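You operate a simulated robot arm through the tools that you are given. There is no shell and no other tool.

You are at the controls of a simulated robot arm. One attempt, no reset.

## Task
Reseat the askew module, clamp it, push the slide in and zero TURN.
Fine: it never rides the slide unclamped.

Only the result counts: the job must be done as asked and must still hold three seconds after the hand-in. Knocking over, shifting, dropping, spilling or breaking anything else fails it.

## Robot
A 7-joint arm with a two-finger parallel gripper, fixed in place. Base frame: the origin is on the floor under the middle of its stand, x ahead of it, y to its left, z up; the work surface is at about z = 0.704. Lengths are in m, angles in degrees, forces in N, time in s.
With the tool pointing down near the work surface it reaches from about 0.44 to 0.92 m from the base axis. Its first joint turns from -143.0 to 143.0 degrees. Payload 3 kg.
The tool frame sits at the grasp point between the pads (the TCP): z along the fingers, y along the line on which they close. The tips reach 0.03 m beyond it. Largest opening 0.094 m; finger width 0.028, thickness 0.01; the body of the gripper, 0.05 by 0.096 m, starts 0.055 m behind the TCP.
Orientation is told as [roll, pitch, yaw] about the base's x, y, z axes, in that order, counted from this pose: with the fingers straight down and closing along the base's y, the tool's x points along the base's -x, its y along +y and its z along -z.

## Interface
- The arm moves only by the tool apply_moves. Its argument "deltas" is text: rows parted by semicolons, each of 7 numbers parted by spaces: the shift along the base's x, y, z in mm, then the turn, a rotation vector about the base's x, y, z in degrees, then the finger opening in mm, from 0 to 94. In form: tx ty tz rx ry rz grip; .... A call has 1 to 20 rows; each row shifts and turns the commanded pose from where the row before left it. A row lasts 0.2 s, in which the tool goes at most 0.05 m and 8.6 degrees; a call with a longer step from one row to the next is refused whole, and so is a gripper value outside its range. Where a pose cannot be reached the arm comes as near as it can. A force on the tool above 90 N (or 10 N above the force at the start of the call, whichever is more), or a blocked arm, ends the call early, and 0.2 s more pass. Each finger travels about 0.072 m/s and halts on what it meets, pressing with about 35 N; the grip force reading is that of the motor and also rises with nothing between the fingers. The clock runs only during rows and for 0.2 s after the last one: add rows that do not move to give the fingers time. The reply holds the time, the measured pose of the TCP, the force on the tool along the base axes, the opening and the grip force, in the units named above and with some noise, with the torque about the TCP (base axes, N m) and any sound that the robot's microphone picked up.
- Cameras (640 x 400 px; columns grow to the right, rows downward): "scene" is fixed at [0.0502, 0.5011, 1.4883]; the picture's right is [-0.28, -0.96, 0.00], its down [-0.74, 0.21, -0.64] and it looks along [0.61, -0.18, -0.77] (base axes); focal length 313 px, centre (320, 200). "wrist" rides on the gripper at [0.076, 0.014, -0.102] in the tool frame; the picture's right is [-0.18, 0.98, 0.00], its down [-0.75, -0.14, -0.64] and it looks along [-0.63, -0.12, 0.77] (tool axes); focal length 243 px, centre (320, 200). There is no depth. A picture from a camera that has moved, and an enlarged one, comes with that camera's place and axes in the base frame and with its lens.
- grab_frame(camera): a new picture of that camera. The clock stands still meanwhile.
- inspect(camera, box): a new picture of the part [left, top, right, bottom] of that camera's present view, enlarged. The clock stands still meanwhile.
- job_done(): hands the job in; it is judged then, once.

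Nothing tells you positions but the pictures and the camera data. Unless the task says otherwise, let go and move clear before handing in.

The tools are called after "Request:" as a command line: name --argument value ..., lists and objects as JSON in quotes. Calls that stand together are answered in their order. apply_moves: Moves the arm, as the interface text tells. Its arguments: {"type":"object","properties":{"deltas":{"type":"string"}},"required":["deltas"]} The other tools are called the same way: grab_frame (camera) takes a picture; inspect (camera, box) takes an enlarged picture of a part of a camera's view; job_done () hands the job in.

At the start:

```text
time_s: 0.0
eef_pos: [0.5474, 0.4801, 1.0263]
ee_rot: [0.0, 0.0, 0.1]
contact_force: [-0.4, -1.0, -0.4]
torque: [-0.03, 0.0, -0.01]
gripper_width: 0.0938
grasp_force: 0.1
```

scene: 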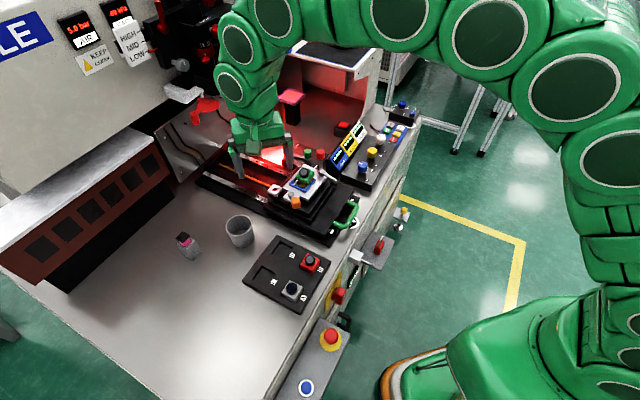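
wrist: 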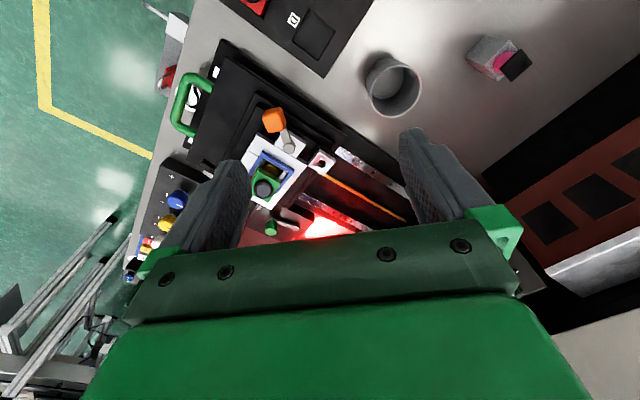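

I see a workbench with a slide carrying a fixture (module in a nest, with an orange-handled clamp), a green slide handle, a button panel and a tray. I'll take close-ups before moving.

Request:
inspect --camera "scene" --box '[230, 130, 390, 250]'

Request:
inspect --camera "wrist" --box '[150, 50, 430, 260]'

Request:
inspect --camera "scene" --box '[310, 80, 430, 200]'

Request:
inspect --camera "scene" --box '[0, 0, 240, 150]'

```text
3.33 times, centred on (310, 190) of scene
camera zoom: at [0.0502, 0.5011, 1.4883], right [-0.28, -0.96, 0.0], down [-0.74, 0.21, -0.64], along [0.61, -0.18, -0.77], focal length 1042 px, centre (353, 233)
```

zoom: 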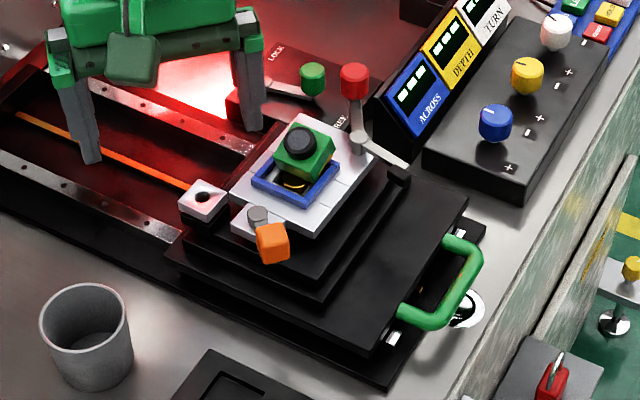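

```text
1.90 times, centred on (290, 155) of wrist
camera zoom: at [0.4715, 0.4949, 1.129], right [0.18, 0.98, 0.0], down [0.75, -0.14, 0.64], along [0.63, -0.12, -0.77], focal length 462 px, centre (377, 286)
```

zoom: 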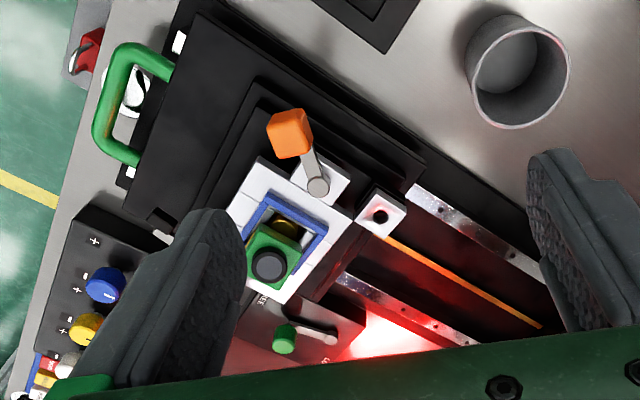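

```text
3.33 times, centred on (370, 140) of scene
camera zoom: at [0.0502, 0.5011, 1.4883], right [-0.28, -0.96, 0.0], down [-0.74, 0.21, -0.64], along [0.61, -0.18, -0.77], focal length 1042 px, centre (153, 400)
```

zoom: 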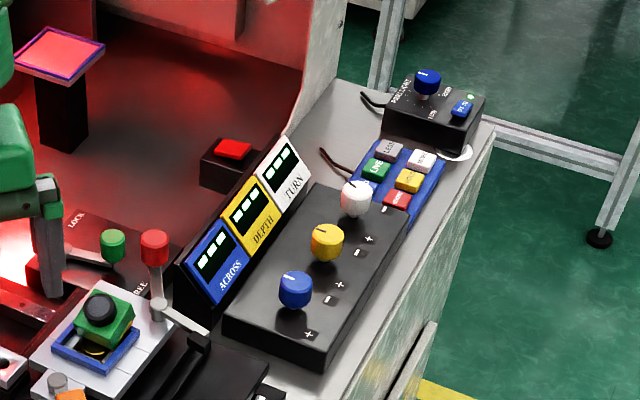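

```text
2.67 times, centred on (120, 75) of scene
camera zoom: at [0.0502, 0.5011, 1.4883], right [-0.28, -0.96, 0.0], down [-0.74, 0.21, -0.64], along [0.61, -0.18, -0.77], focal length 834 px, centre (853, 533)
```

zoom: 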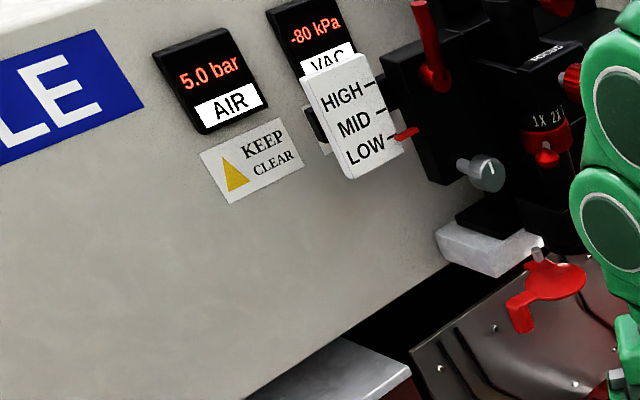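

The slide runs at roughly 45° in the base frame, with its handle near (0.56, 0.26) and the module near (0.70, 0.36). I'll bring the wrist camera in for a better view of the fixture.

Request:
apply_moves --deltas "10 -25 -20 0 0 0 94; 10 -25 -20 0 0 0 94; 10 -25 -20 0 0 0 94; 10 -25 -20 0 0 0 94; 0 0 0 0 0 0 94"

Request:
grab_frame --camera "wrist"

Request:
grab_frame --camera "scene"

```text
time_s: 1.2
eef_pos: [0.5876, 0.3798, 0.9483]
ee_rot: [0.0, 0.0, 0.1]
contact_force: [0.3, 0.0, -0.7]
torque: [0.01, 0.0, 0.01]
gripper_width: 0.0939
grasp_force: 0.1
```

```text
taken
camera wrist: at [0.5111, 0.3941, 1.0506], right [0.18, 0.98, 0.0], down [0.75, -0.14, 0.64], along [0.63, -0.12, -0.77], focal length 243 px, centre (320, 200)
```

wrist: 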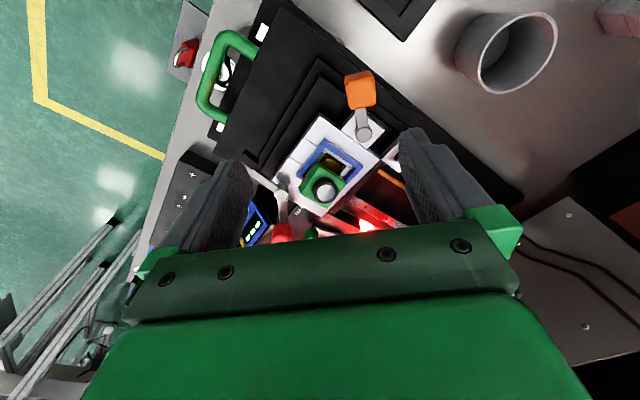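

```text
taken
```

scene: 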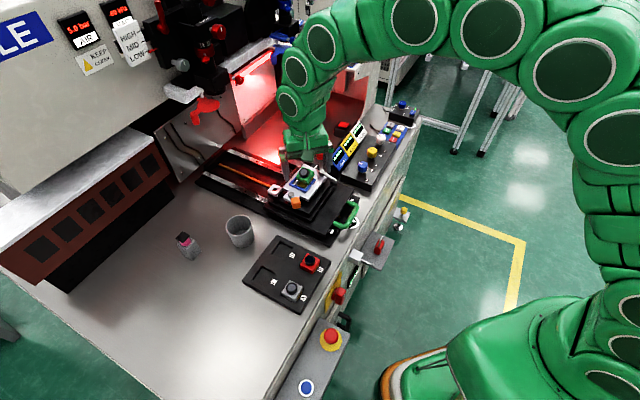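

The wrist camera now sees the nest with the green module, the orange-handled clamp and the red lever. I'll enlarge both views.

Request:
inspect --camera "wrist" --box '[240, 50, 440, 250]'

Request:
inspect --camera "scene" --box '[260, 150, 360, 220]'

Request:
inspect --camera "scene" --box '[240, 220, 360, 320]'

```text
2.00 times, centred on (340, 150) of wrist
camera zoom: at [0.5111, 0.3941, 1.0506], right [0.18, 0.98, 0.0], down [0.75, -0.14, 0.64], along [0.63, -0.12, -0.77], focal length 485 px, centre (280, 300)
```

zoom: 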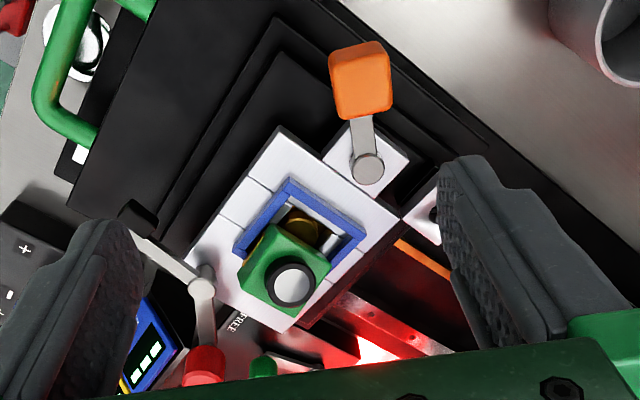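

```text
5.71 times, centred on (310, 185) of scene
camera zoom: at [0.0502, 0.5011, 1.4883], right [-0.28, -0.96, 0.0], down [-0.74, 0.21, -0.64], along [0.61, -0.18, -0.77], focal length 1787 px, centre (377, 286)
```

zoom: 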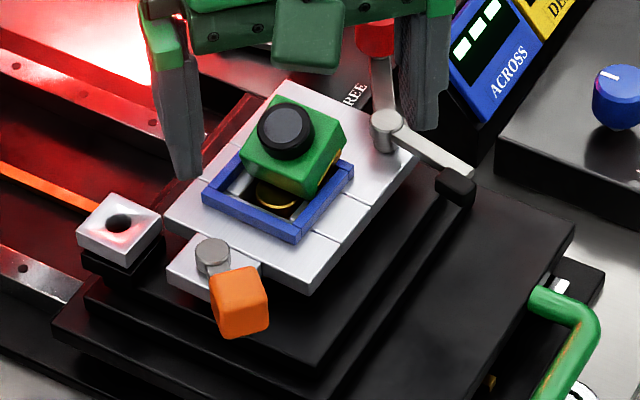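

```text
4.00 times, centred on (300, 270) of scene
camera zoom: at [0.0502, 0.5011, 1.4883], right [-0.28, -0.96, 0.0], down [-0.74, 0.21, -0.64], along [0.61, -0.18, -0.77], focal length 1251 px, centre (400, -80)
```

zoom: 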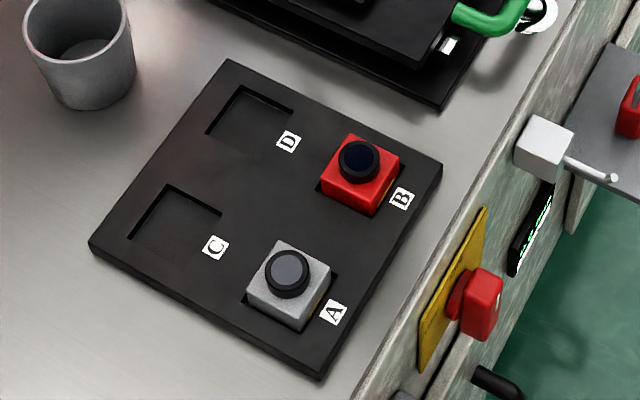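

The red-handled arm looks like a swing clamp on a vertical post at about (0.687, 0.31). I'll zoom in further on each part before deciding.

Request:
inspect --camera "scene" --box '[285, 160, 345, 198]'

Request:
inspect --camera "scene" --box '[265, 175, 315, 207]'

Request:
inspect --camera "wrist" --box '[260, 130, 380, 230]'

Request:
inspect --camera "scene" --box '[325, 110, 395, 190]'

```text
10.53 times, centred on (315, 179) of scene
camera zoom: at [0.0502, 0.5011, 1.4883], right [-0.28, -0.96, 0.0], down [-0.74, 0.21, -0.64], along [0.61, -0.18, -0.77], focal length 3291 px, centre (373, 421)
```

zoom: 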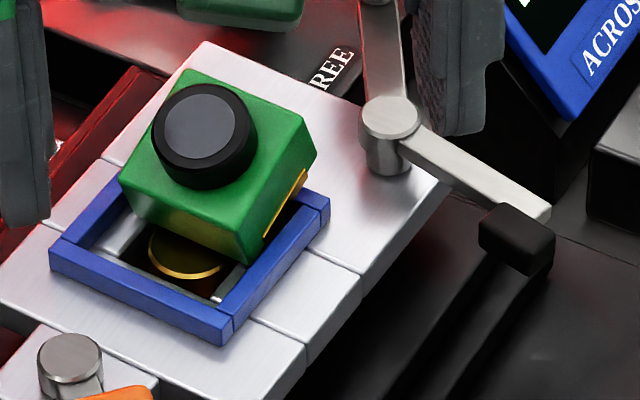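

```text
12.50 times, centred on (290, 191) of scene
camera zoom: at [0.0502, 0.5011, 1.4883], right [-0.28, -0.96, 0.0], down [-0.74, 0.21, -0.64], along [0.61, -0.18, -0.77], focal length 3908 px, centre (695, 312)
```

zoom: 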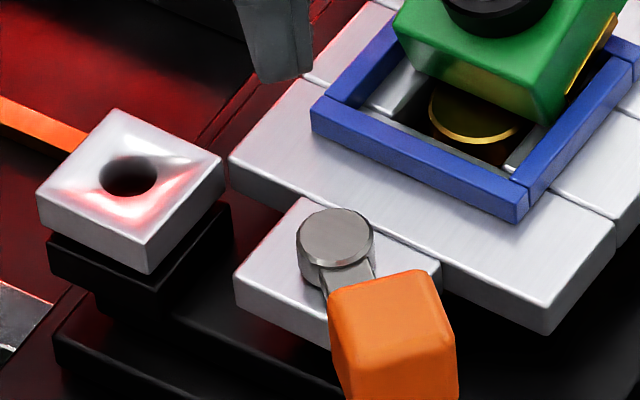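

```text
4.00 times, centred on (320, 180) of wrist
camera zoom: at [0.5111, 0.3941, 1.0506], right [0.18, 0.98, 0.0], down [0.75, -0.14, 0.64], along [0.63, -0.12, -0.77], focal length 970 px, centre (320, 280)
```

zoom: 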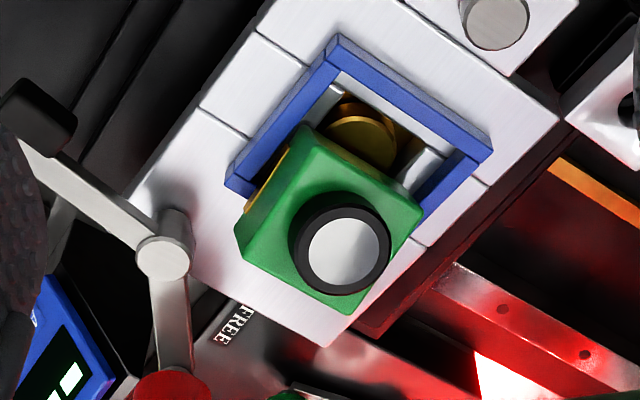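

```text
5.00 times, centred on (360, 150) of scene
camera zoom: at [0.0502, 0.5011, 1.4883], right [-0.28, -0.96, 0.0], down [-0.74, 0.21, -0.64], along [0.61, -0.18, -0.77], focal length 1563 px, centre (120, 450)
```

zoom: 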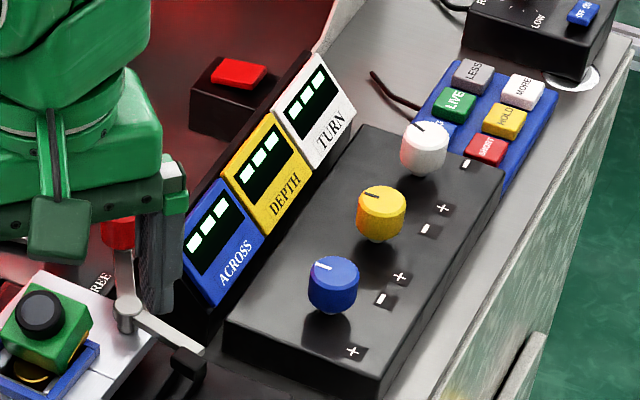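

Request:
inspect --camera "scene" --box '[340, 115, 370, 135]'

Request:
inspect --camera "scene" --box '[375, 95, 435, 155]'

Request:
inspect --camera "scene" --box '[355, 125, 395, 160]'

Request:
inspect --camera "scene" --box '[290, 60, 400, 160]'

Request:
inspect --camera "scene" --box '[140, 0, 300, 130]'

Request:
inspect --camera "scene" --box '[320, 200, 420, 310]'

```text
16.00 times, centred on (355, 125) of scene
camera zoom: at [0.0502, 0.5011, 1.4883], right [-0.28, -0.96, 0.0], down [-0.74, 0.21, -0.64], along [0.61, -0.18, -0.77], focal length 5002 px, centre (-240, 1400)
```

zoom: 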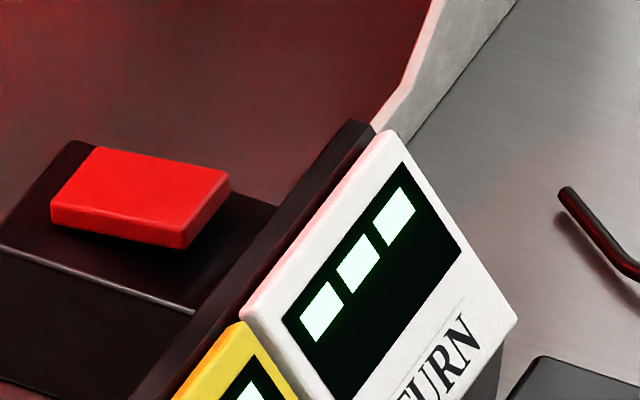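

```text
6.67 times, centred on (405, 125) of scene
camera zoom: at [0.0502, 0.5011, 1.4883], right [-0.28, -0.96, 0.0], down [-0.74, 0.21, -0.64], along [0.61, -0.18, -0.77], focal length 2084 px, centre (-247, 700)
```

zoom: 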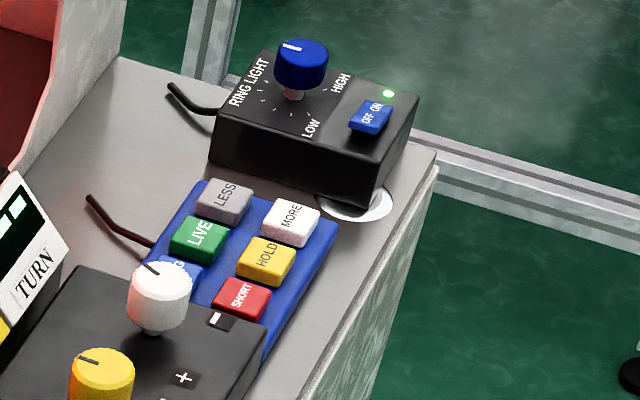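

```text
11.43 times, centred on (375, 142) of scene
camera zoom: at [0.0502, 0.5011, 1.4883], right [-0.28, -0.96, 0.0], down [-0.74, 0.21, -0.64], along [0.61, -0.18, -0.77], focal length 3573 px, centre (-309, 857)
```

zoom: 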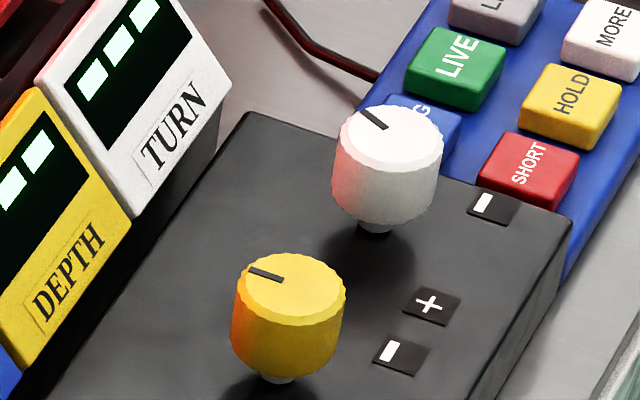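

```text
4.00 times, centred on (345, 110) of scene
camera zoom: at [0.0502, 0.5011, 1.4883], right [-0.28, -0.96, 0.0], down [-0.74, 0.21, -0.64], along [0.61, -0.18, -0.77], focal length 1251 px, centre (220, 560)
```

zoom: 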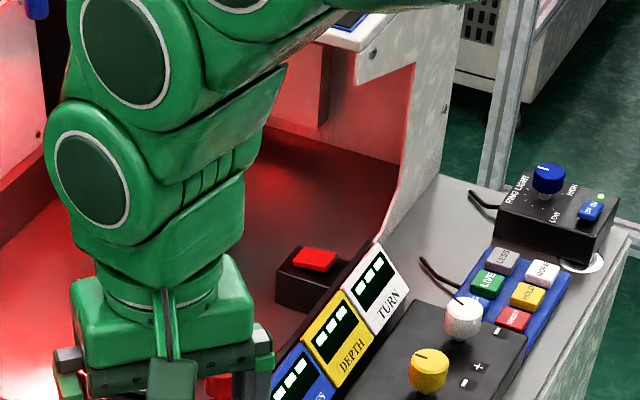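

```text
3.08 times, centred on (220, 65) of scene
camera zoom: at [0.0502, 0.5011, 1.4883], right [-0.28, -0.96, 0.0], down [-0.74, 0.21, -0.64], along [0.61, -0.18, -0.77], focal length 962 px, centre (628, 615)
```

zoom: 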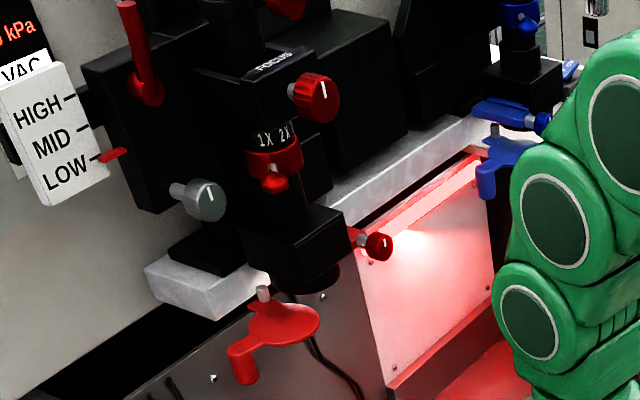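

```text
3.64 times, centred on (370, 255) of scene
camera zoom: at [0.0502, 0.5011, 1.4883], right [-0.28, -0.96, 0.0], down [-0.74, 0.21, -0.64], along [0.61, -0.18, -0.77], focal length 1137 px, centre (138, 0)
```

zoom: 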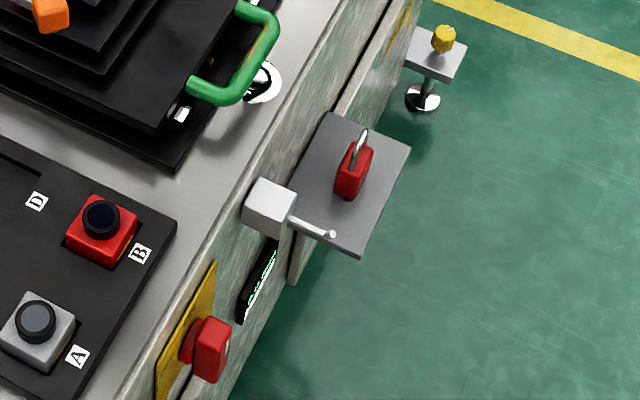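

The displays show only bars for now, presumably until the slide is home. I'll turn the tool 45° to line up with the slide and look from above the module.

Request:
apply_moves --deltas "18 -1 0 0 0 7.5 94; 18 -1 0 0 0 7.5 94; 18 -1 0 0 0 7.5 94; 17 -2 0 0 0 7.5 94; 17 -2 0 0 0 7.5 94; 17 -2 0 0 0 7.5 94; 0 0 0 0 0 0 94"

Request:
grab_frame --camera "wrist"

Request:
inspect --camera "wrist" --box '[220, 40, 420, 220]'

```text
time_s: 2.8
eef_pos: [0.6932, 0.3724, 0.9475]
ee_rot: [0.1, 0.0, 45.1]
contact_force: [0.0, -0.5, -0.5]
torque: [-0.04, -0.02, -0.05]
gripper_width: 0.0939
grasp_force: 0.0
```

```text
taken
camera wrist: at [0.6292, 0.3285, 1.05], right [-0.57, 0.82, 0.0], down [0.63, 0.43, 0.64], along [0.53, 0.36, -0.77], focal length 243 px, centre (320, 200)
```

wrist: 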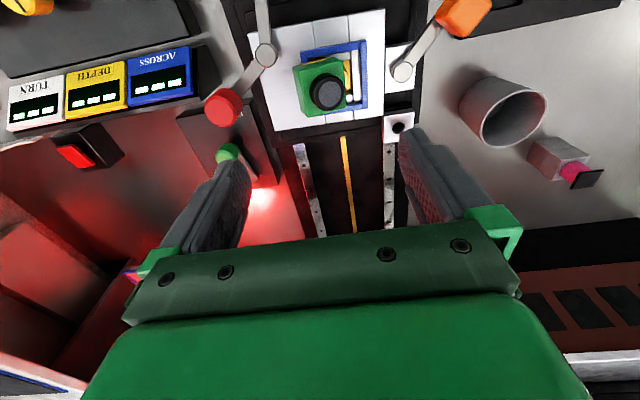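

```text
2.22 times, centred on (320, 130) of wrist
camera zoom: at [0.6292, 0.3285, 1.05], right [-0.57, 0.82, 0.0], down [0.63, 0.43, 0.64], along [0.53, 0.36, -0.77], focal length 539 px, centre (320, 356)
```

zoom: 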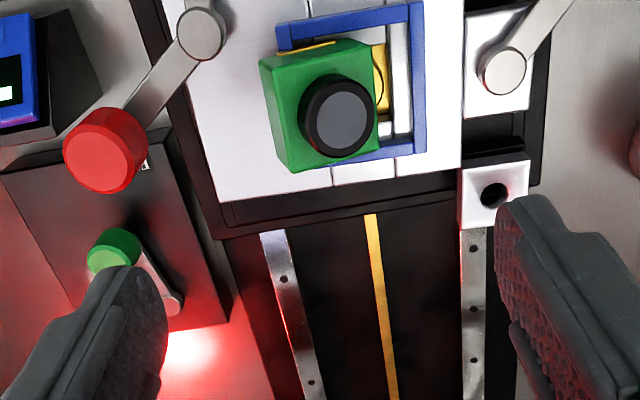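

Request:
inspect --camera "wrist" --box '[170, 90, 270, 200]'

Request:
inspect --camera "wrist" --box '[360, 0, 500, 150]'

Request:
inspect --camera "scene" --box '[260, 130, 350, 220]'

```text
3.64 times, centred on (220, 145) of wrist
camera zoom: at [0.6292, 0.3285, 1.05], right [-0.57, 0.82, 0.0], down [0.63, 0.43, 0.64], along [0.53, 0.36, -0.77], focal length 882 px, centre (684, 400)
```

zoom: 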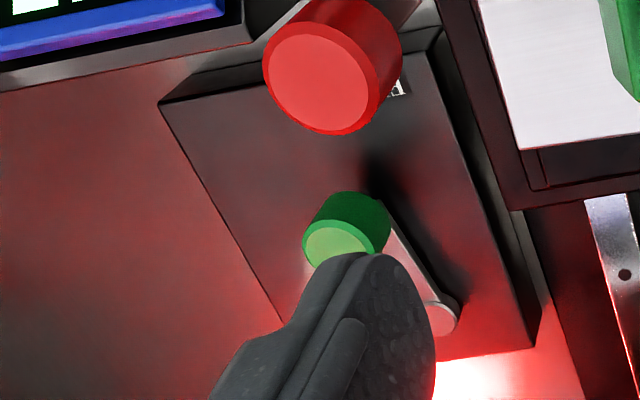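

```text
2.67 times, centred on (430, 75) of wrist
camera zoom: at [0.6292, 0.3285, 1.05], right [-0.57, 0.82, 0.0], down [0.63, 0.43, 0.64], along [0.53, 0.36, -0.77], focal length 647 px, centre (27, 533)
```

zoom: 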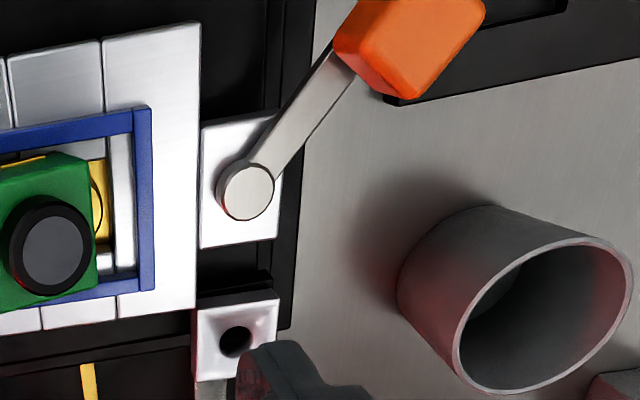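

```text
4.44 times, centred on (305, 175) of scene
camera zoom: at [0.0502, 0.5011, 1.4883], right [-0.28, -0.96, 0.0], down [-0.74, 0.21, -0.64], along [0.61, -0.18, -0.77], focal length 1390 px, centre (387, 311)
```

zoom: 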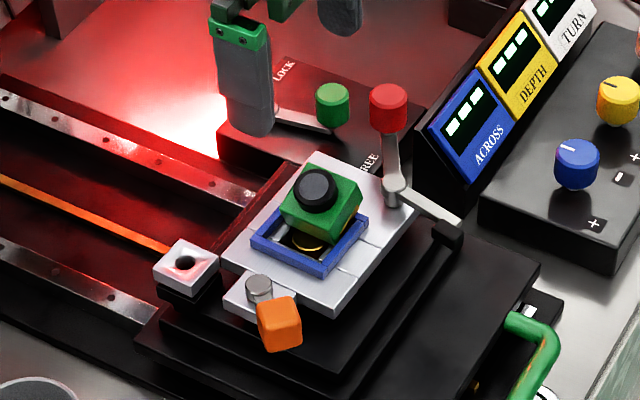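

Request:
apply_moves --deltas "15 -20 0 0 0 0 94; 15 -20 0 0 0 0 94; 15 -20 0 0 0 0 94; 0 0 0 0 0 0 94"

Request:
grab_frame --camera "wrist"

Request:
inspect --camera "wrist" --box '[240, 60, 400, 200]'

Request:
inspect --camera "scene" --box '[260, 130, 350, 220]'

```text
time_s: 3.8
eef_pos: [0.7387, 0.3115, 0.9487]
ee_rot: [0.0, 0.1, 45.1]
contact_force: [0.3, -0.6, -0.3]
torque: [0.0, 0.01, 0.02]
gripper_width: 0.0943
grasp_force: 0.0
```

```text
taken
camera wrist: at [0.6744, 0.2676, 1.0502], right [-0.57, 0.82, 0.0], down [0.63, 0.43, 0.64], along [0.53, 0.36, -0.77], focal length 243 px, centre (320, 200)
```

wrist: 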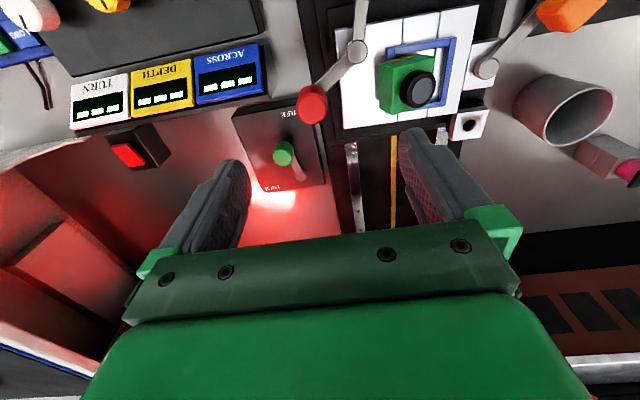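

```text
2.86 times, centred on (320, 130) of wrist
camera zoom: at [0.6744, 0.2676, 1.0502], right [-0.57, 0.82, 0.0], down [0.63, 0.43, 0.64], along [0.53, 0.36, -0.77], focal length 693 px, centre (320, 400)
```

zoom: 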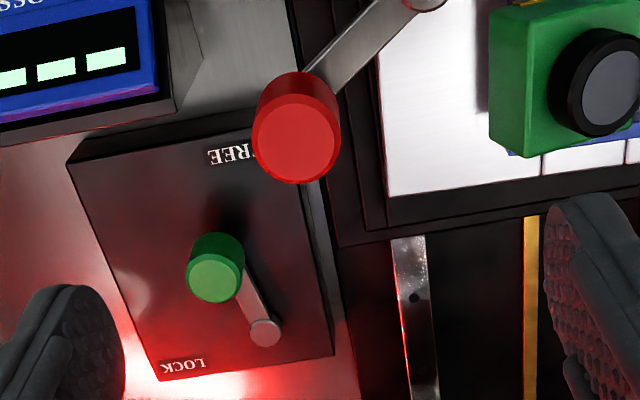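

```text
4.44 times, centred on (305, 175) of scene
camera zoom: at [0.0502, 0.5011, 1.4883], right [-0.28, -0.96, 0.0], down [-0.74, 0.21, -0.64], along [0.61, -0.18, -0.77], focal length 1390 px, centre (387, 311)
```

zoom: 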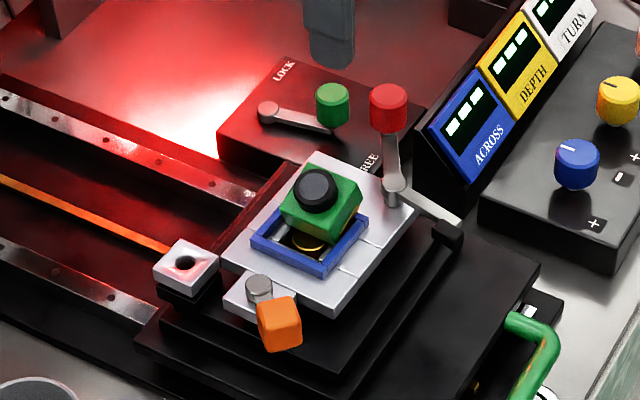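

The green lever points at FREE, so the slide should be free to move. Next I'll look more closely at the nest interior and the orange lever.

Request:
apply_moves --deltas "-25 22 0 0 0 0 94; -25 22 0 0 0 0 94; -25 22 0 0 0 0 94; -24 22 -5 0 0 0 94; 0 0 0 0 0 0 94"

Request:
grab_frame --camera "wrist"

Request:
inspect --camera "wrist" --box '[220, 40, 400, 180]'

```text
time_s: 5.0
eef_pos: [0.6388, 0.3983, 0.9422]
ee_rot: [0.0, -0.1, 45.0]
contact_force: [-0.1, -0.7, 0.3]
torque: [0.04, 0.03, 0.03]
gripper_width: 0.0941
grasp_force: 0.1
```

```text
taken
camera wrist: at [0.5741, 0.3558, 1.0444], right [-0.57, 0.82, 0.0], down [0.63, 0.43, 0.64], along [0.53, 0.36, -0.77], focal length 243 px, centre (320, 200)
```

wrist: 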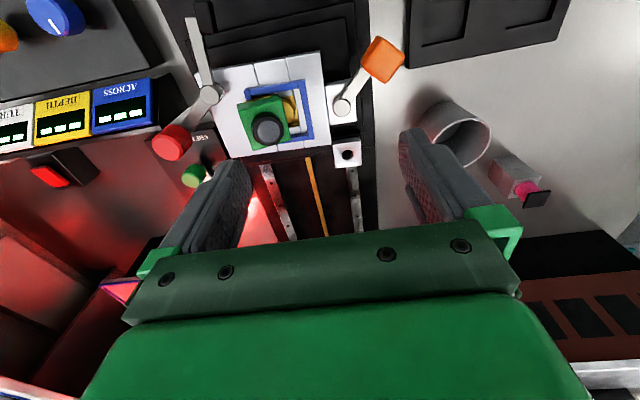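

```text
2.86 times, centred on (310, 110) of wrist
camera zoom: at [0.5741, 0.3558, 1.0444], right [-0.57, 0.82, 0.0], down [0.63, 0.43, 0.64], along [0.53, 0.36, -0.77], focal length 693 px, centre (349, 457)
```

zoom: 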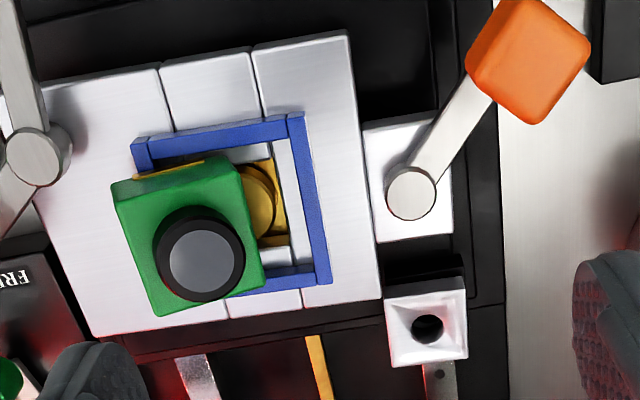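

The nest centre works out near (0.670, 0.375) with its rim top at about z = 0.807. I'll zoom on the module to fix its tilt and position.

Request:
inspect --camera "wrist" --box '[225, 75, 325, 165]'

Request:
inspect --camera "scene" --box '[285, 160, 330, 200]'

```text
4.44 times, centred on (275, 120) of wrist
camera zoom: at [0.5741, 0.3558, 1.0444], right [-0.57, 0.82, 0.0], down [0.63, 0.43, 0.64], along [0.53, 0.36, -0.77], focal length 1078 px, centre (520, 556)
```

zoom: 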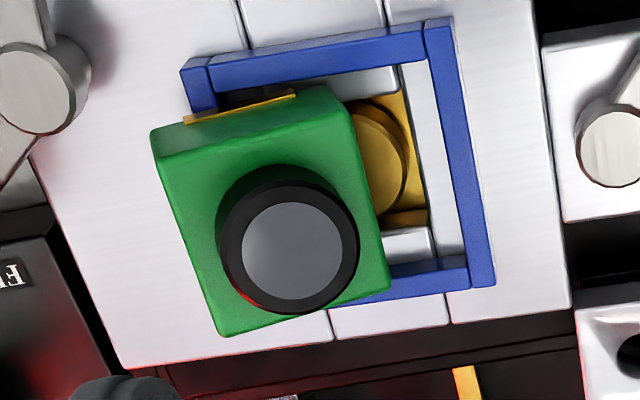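

```text
10.00 times, centred on (308, 180) of scene
camera zoom: at [0.0502, 0.5011, 1.4883], right [-0.28, -0.96, 0.0], down [-0.74, 0.21, -0.64], along [0.61, -0.18, -0.77], focal length 3127 px, centre (445, 400)
```

zoom: 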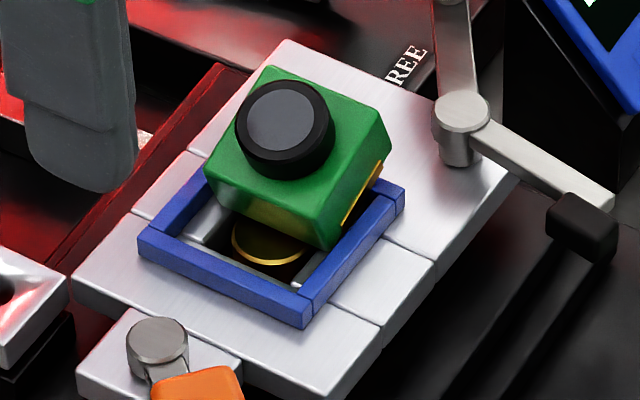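

The module leans with one side up on the nest rim. I'll drop the view to a shallower angle from behind the slide to measure the tilt and the heights.

Request:
apply_moves --deltas "-15 -26 -4 2.83 -2.83 0 94; -15 -26 -4 2.83 -2.83 0 94; -15 -26 -4 2.83 -2.83 0 94; -15 -26 -4 2.83 -2.83 0 94; -15 -26 -4 2.83 -2.83 0 94; 0 0 0 0 0 0 94"

Request:
grab_frame --camera "wrist"

Request:
inspect --camera "wrist" --box '[250, 120, 400, 240]'

```text
time_s: 6.4
eef_pos: [0.5635, 0.2681, 0.9219]
ee_rot: [0.0, -20.0, 45.0]
contact_force: [-0.6, 0.6, -0.8]
torque: [-0.01, -0.03, 0.02]
gripper_width: 0.0941
grasp_force: 0.0
```

```text
taken
camera wrist: at [0.4773, 0.2043, 0.9927], right [-0.57, 0.82, 0.06], down [0.44, 0.25, 0.86], along [0.69, 0.52, -0.5], focal length 243 px, centre (320, 200)
```

wrist: 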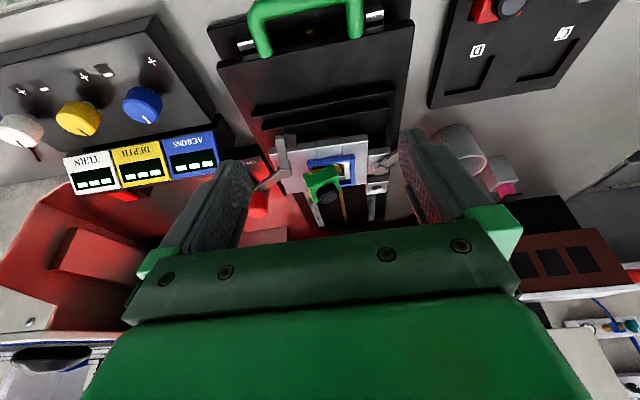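

```text
3.33 times, centred on (325, 180) of wrist
camera zoom: at [0.4773, 0.2043, 0.9927], right [-0.57, 0.82, 0.06], down [0.44, 0.25, 0.86], along [0.69, 0.52, -0.5], focal length 809 px, centre (303, 267)
```

zoom: 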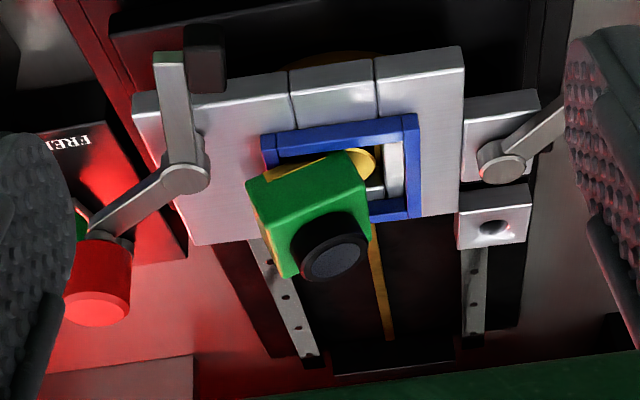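

Request:
inspect --camera "wrist" --box '[300, 145, 365, 190]'

Request:
inspect --camera "wrist" --box '[260, 125, 320, 200]'

```text
8.89 times, centred on (332, 168) of wrist
camera zoom: at [0.4773, 0.2043, 0.9927], right [-0.57, 0.82, 0.06], down [0.44, 0.25, 0.86], along [0.69, 0.52, -0.5], focal length 2157 px, centre (209, 489)
```

zoom: 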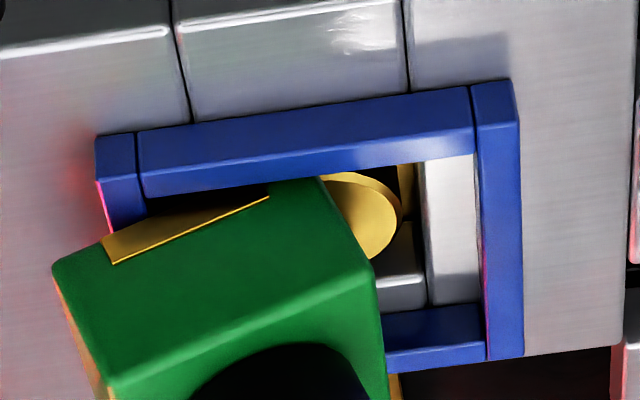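

```text
5.33 times, centred on (290, 162) of wrist
camera zoom: at [0.4773, 0.2043, 0.9927], right [-0.57, 0.82, 0.06], down [0.44, 0.25, 0.86], along [0.69, 0.52, -0.5], focal length 1294 px, centre (480, 400)
```

zoom: 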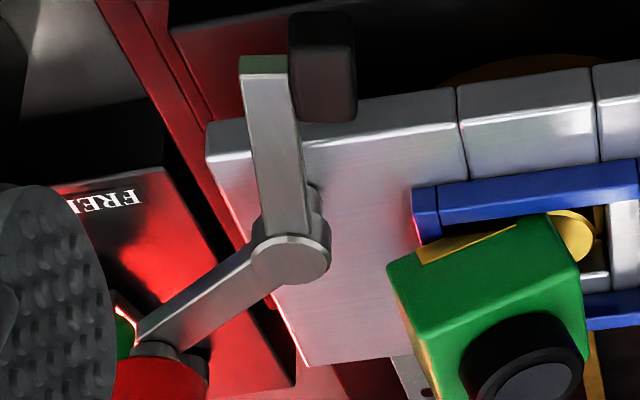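

From two views, the module's top face is centred near (0.678, 0.367, 0.828), about 39 mm square. It tilts about 20° with the −l side up on the rim, and its yaw is about 41°. I'll match the tool to that tilt and hover along its normal before gripping.

Request:
apply_moves --deltas "19 23.7 6 -2.83 2.83 0 94; 19 23.7 6 -2.83 2.83 0 80; 19 23.7 6 -2.83 2.83 0 70; 19 23.7 6 -2.83 2.83 0 60; 19 23.7 6 -2.83 2.83 0 54; 0 0 0 0 0 -4 54; 0 0 0 -3.77 -3.28 0 54; 0 0 0 -3.77 -3.28 0 54; 0 0 -10 -3.77 -3.28 0 54; 0 0 -10 -3.77 -3.28 0 54; 0 0 0 0 0 0 54"

Request:
grab_frame --camera "wrist"

Request:
grab_frame --camera "scene"

```text
time_s: 8.8
eef_pos: [0.6597, 0.3872, 0.9308]
ee_rot: [-20.0, 0.0, 41.0]
contact_force: [-0.4, -0.2, 0.9]
torque: [0.01, 0.02, -0.01]
gripper_width: 0.054
grasp_force: 0.0
```

```text
taken
camera wrist: at [0.5694, 0.3746, 1.0219], right [-0.47, 0.82, -0.34], down [0.51, 0.56, 0.65], along [0.72, 0.13, -0.68], focal length 243 px, centre (320, 200)
```

wrist: 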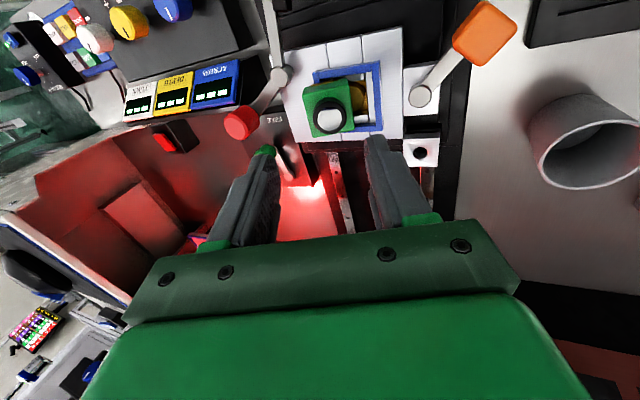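

```text
taken
```

scene: 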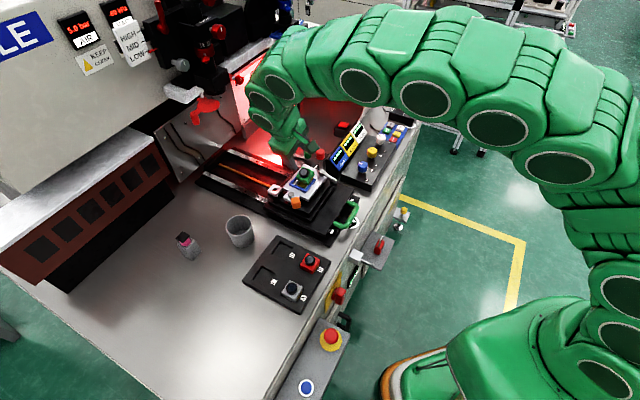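

Request:
inspect --camera "wrist" --box '[270, 50, 420, 170]'

```text
3.33 times, centred on (345, 110) of wrist
camera zoom: at [0.5694, 0.3746, 1.0219], right [-0.47, 0.82, -0.34], down [0.51, 0.56, 0.65], along [0.72, 0.13, -0.68], focal length 809 px, centre (237, 500)
```

zoom: 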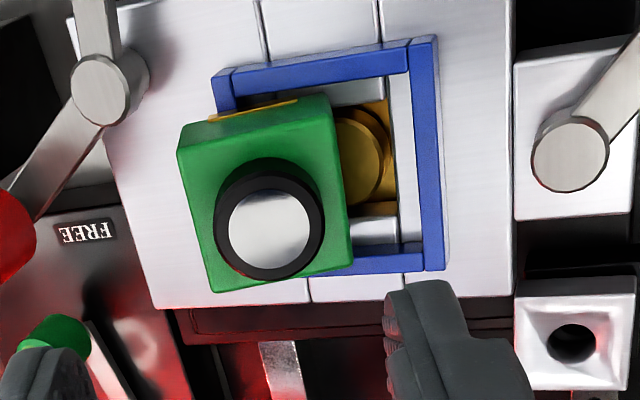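

The projection matches my estimate to about 1 mm. I'll descend along the module's normal with the fingers opened to 48 mm.

Request:
apply_moves --deltas "0 0.4 -14 0 0 0 48; 0 0 -14 0 0 0 48; 3.4 -3.9 -14.1 0 0 0 48; 3.4 -3.9 -14.1 0 0 0 48; 1.7 -1.9 -7 0 0 0 48; 1.7 -1.9 -7 0 0 0 48; 0 0 0 0 0 0 48"

Request:
grab_frame --camera "wrist"

Request:
inspect --camera "scene" --box '[270, 150, 340, 210]'

```text
time_s: 10.4
eef_pos: [0.67, 0.3773, 0.8611]
ee_rot: [-20.0, 0.0, 40.9]
contact_force: [-1.2, -0.1, -0.4]
torque: [-0.01, 0.01, 0.0]
gripper_width: 0.0482
grasp_force: 0.0
```

```text
taken
camera wrist: at [0.5805, 0.364, 0.9528], right [-0.47, 0.82, -0.34], down [0.51, 0.56, 0.65], along [0.72, 0.13, -0.68], focal length 243 px, centre (320, 200)
```

wrist: 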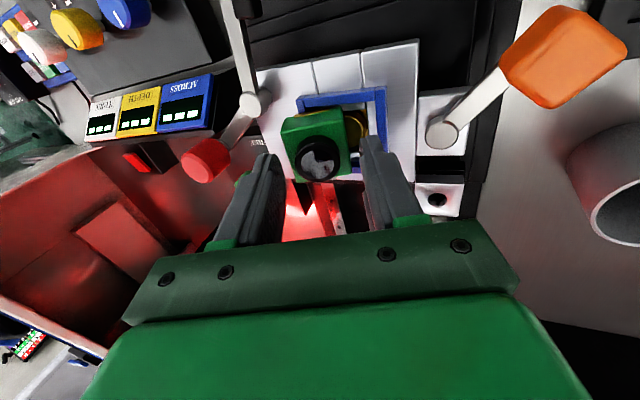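

```text
6.67 times, centred on (305, 180) of scene
camera zoom: at [0.0502, 0.5011, 1.4883], right [-0.28, -0.96, 0.0], down [-0.74, 0.21, -0.64], along [0.61, -0.18, -0.77], focal length 2084 px, centre (420, 333)
```

zoom: 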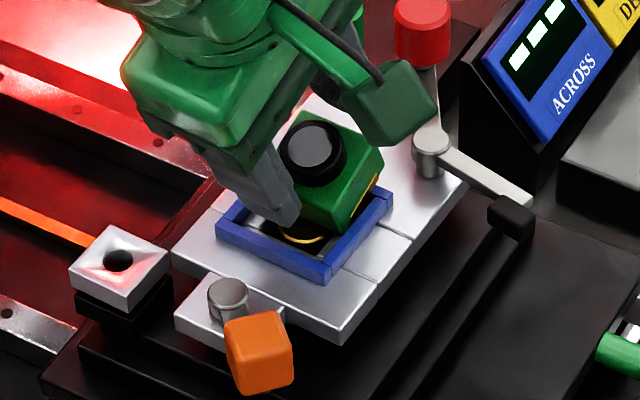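

Request:
inspect --camera "wrist" --box '[240, 80, 400, 220]'

```text
2.86 times, centred on (320, 150) of wrist
camera zoom: at [0.5805, 0.364, 0.9528], right [-0.47, 0.82, -0.34], down [0.51, 0.56, 0.65], along [0.72, 0.13, -0.68], focal length 693 px, centre (320, 343)
```

zoom: 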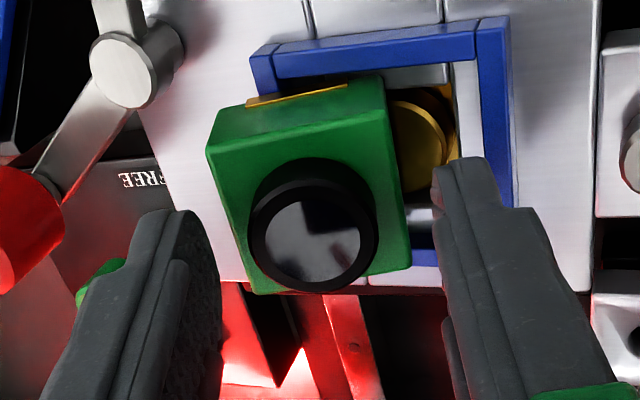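

Fingers straddle the module cleanly. Next I'll go the last 16 mm down and close.

Request:
apply_moves --deltas "1.5 -2.4 -7.5 0 0 0 48; 1.4 -2.3 -7.4 0 0 0 48; 0 0 0 0 0 0 48"

Request:
inspect --camera "wrist" --box '[240, 80, 400, 220]'

Request:
inspect --camera "scene" --box '[280, 155, 340, 205]'

```text
time_s: 11.2
eef_pos: [0.673, 0.3717, 0.8457]
ee_rot: [-20.0, 0.1, 41.1]
contact_force: [0.5, -0.6, 0.7]
torque: [0.01, 0.0, -0.03]
gripper_width: 0.0481
grasp_force: 0.1
```

```text
2.86 times, centred on (320, 150) of wrist
camera zoom: at [0.5832, 0.3588, 0.9373], right [-0.47, 0.82, -0.34], down [0.51, 0.56, 0.65], along [0.72, 0.13, -0.68], focal length 693 px, centre (320, 343)
```

zoom: 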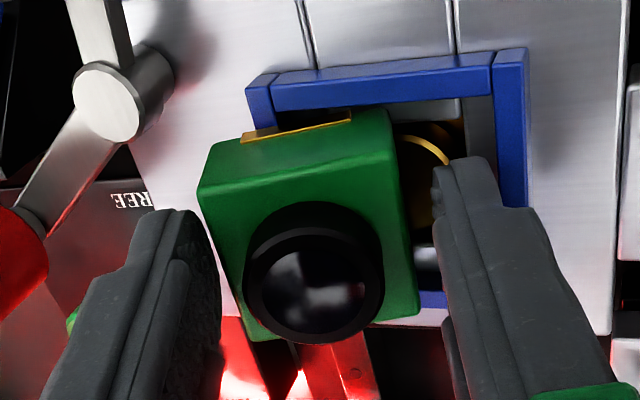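

```text
8.00 times, centred on (310, 180) of scene
camera zoom: at [0.0502, 0.5011, 1.4883], right [-0.28, -0.96, 0.0], down [-0.74, 0.21, -0.64], along [0.61, -0.18, -0.77], focal length 2501 px, centre (400, 360)
```

zoom: 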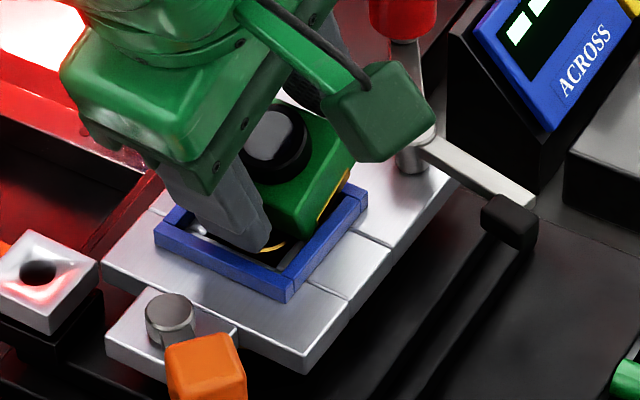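

No contact yet and both fingers are alongside the module. Closing now.

Request:
apply_moves --deltas "0 0 0 0 0 0 40; 0 0 0 0 0 0 30; 0 0 0 0 0 0 30; 0 0 0 0 0 0 30"

Request:
inspect --camera "wrist" --box '[240, 80, 400, 220]'

```text
time_s: 12.2
eef_pos: [0.6728, 0.3719, 0.8464]
ee_rot: [-20.0, -0.1, 41.1]
contact_force: [-0.3, 0.2, 0.8]
torque: [-0.02, -0.01, -0.01]
gripper_width: 0.0392
grasp_force: 35.3
```

```text
2.86 times, centred on (320, 150) of wrist
camera zoom: at [0.5832, 0.3587, 0.9374], right [-0.47, 0.82, -0.34], down [0.51, 0.56, 0.65], along [0.72, 0.13, -0.68], focal length 693 px, centre (320, 343)
```

zoom: 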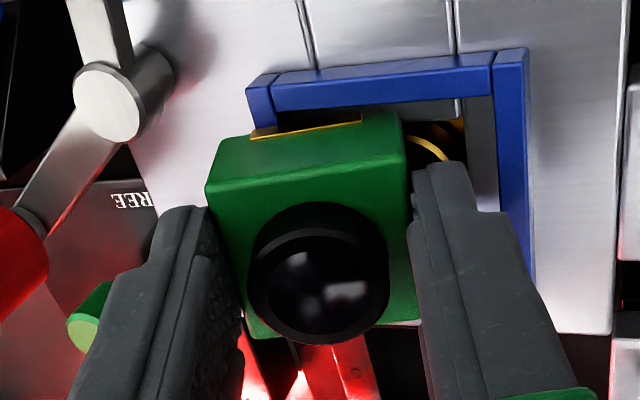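

Gripped at 39 mm. I'll lift straight up, level the tool, then look at the empty nest.

Request:
apply_moves --deltas "0 0 10 0 0 0 30; 0 0 15 0 0 0 30; 0 0 15 0 0 0 30; 0 0 15 3.77 3.28 0 30; 0 0 5 3.77 3.28 0 30; 0 0 0 3.77 3.28 0 30; 0 0 0 3.77 3.28 0 30; 0 0 0 0 0 1.5 30; 0 0 0 0 0 0 30"

Request:
grab_frame --camera "wrist"

Request:
inspect --camera "scene" --box '[270, 140, 350, 210]'

```text
time_s: 14.2
eef_pos: [0.6721, 0.371, 0.9082]
ee_rot: [0.0, -0.1, 42.6]
contact_force: [-0.1, -0.7, 0.5]
torque: [-0.05, -0.01, 0.01]
gripper_width: 0.03
grasp_force: 0.0
```

```text
taken
camera wrist: at [0.6059, 0.331, 1.009], right [-0.53, 0.85, 0.0], down [0.65, 0.41, 0.64], along [0.54, 0.34, -0.77], focal length 243 px, centre (320, 200)
```

wrist: 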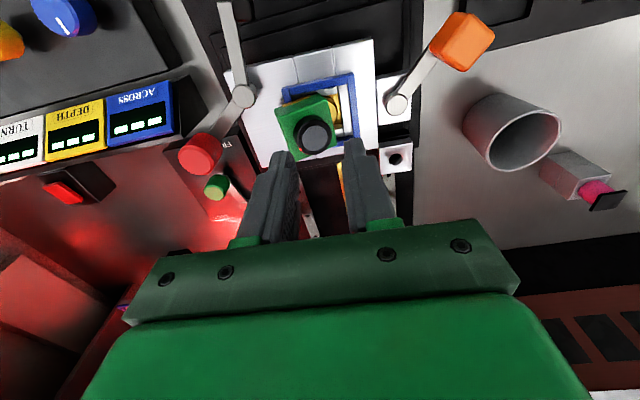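

```text
5.71 times, centred on (310, 175) of scene
camera zoom: at [0.0502, 0.5011, 1.4883], right [-0.28, -0.96, 0.0], down [-0.74, 0.21, -0.64], along [0.61, -0.18, -0.77], focal length 1787 px, centre (377, 343)
```

zoom: 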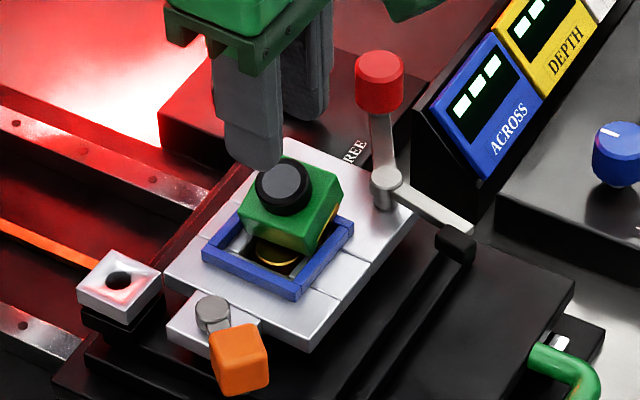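

The grip slipped off, since I held only the upper edge. The module is still on the nest rim, so I'll re-measure it.

Request:
inspect --camera "wrist" --box '[250, 60, 390, 170]'

Request:
inspect --camera "scene" --box '[290, 160, 335, 200]'

```text
3.64 times, centred on (320, 115) of wrist
camera zoom: at [0.6059, 0.331, 1.009], right [-0.53, 0.85, 0.0], down [0.65, 0.41, 0.64], along [0.54, 0.34, -0.77], focal length 882 px, centre (320, 509)
```

zoom: 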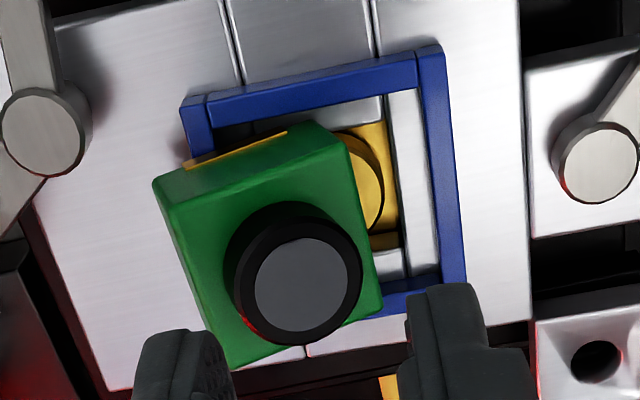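

```text
10.00 times, centred on (312, 180) of scene
camera zoom: at [0.0502, 0.5011, 1.4883], right [-0.28, -0.96, 0.0], down [-0.74, 0.21, -0.64], along [0.61, -0.18, -0.77], focal length 3127 px, centre (395, 400)
```

zoom: 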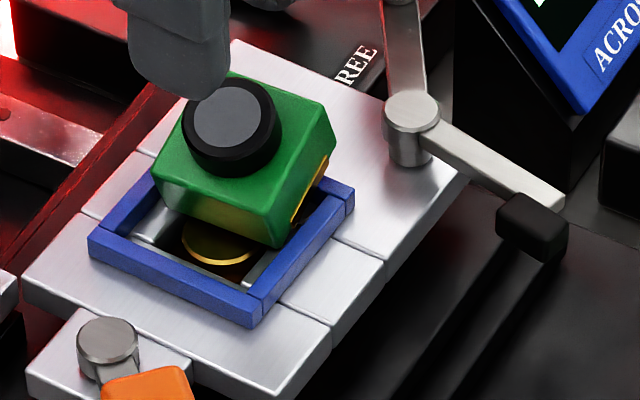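

Request:
apply_moves --deltas "0 0 12 0 0 0 50; -18 -18 4 2.83 -2.83 0 70; -22 -22 0 2.83 -2.83 0 94; -22 -22 0 2.83 -2.83 0 94; -22 -22 0 2.83 -2.83 0 94; -22 -22 0 2.83 -2.83 0 94; 0 0 0 0 0 0 94"

Request:
grab_frame --camera "wrist"

Request:
inspect --camera "wrist" --box '[295, 140, 365, 190]'

```text
time_s: 15.8
eef_pos: [0.5663, 0.2651, 0.9209]
ee_rot: [0.9, -20.0, 42.4]
contact_force: [0.5, 0.5, 1.2]
torque: [0.0, -0.01, -0.02]
gripper_width: 0.094
grasp_force: 0.0
```

```text
taken
camera wrist: at [0.4787, 0.2031, 0.9918], right [-0.54, 0.84, 0.08], down [0.46, 0.22, 0.86], along [0.7, 0.5, -0.51], focal length 243 px, centre (320, 200)
```

wrist: 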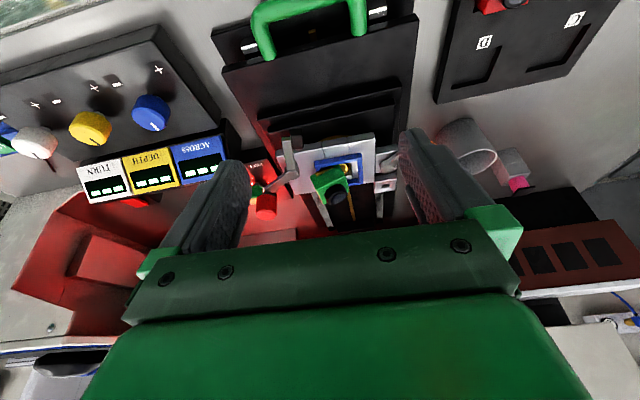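

```text
8.00 times, centred on (330, 165) of wrist
camera zoom: at [0.4787, 0.2031, 0.9918], right [-0.54, 0.84, 0.08], down [0.46, 0.22, 0.86], along [0.7, 0.5, -0.51], focal length 1941 px, centre (240, 480)
```

zoom: 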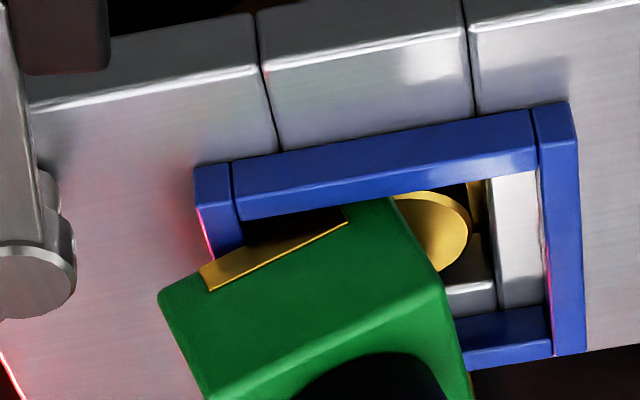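

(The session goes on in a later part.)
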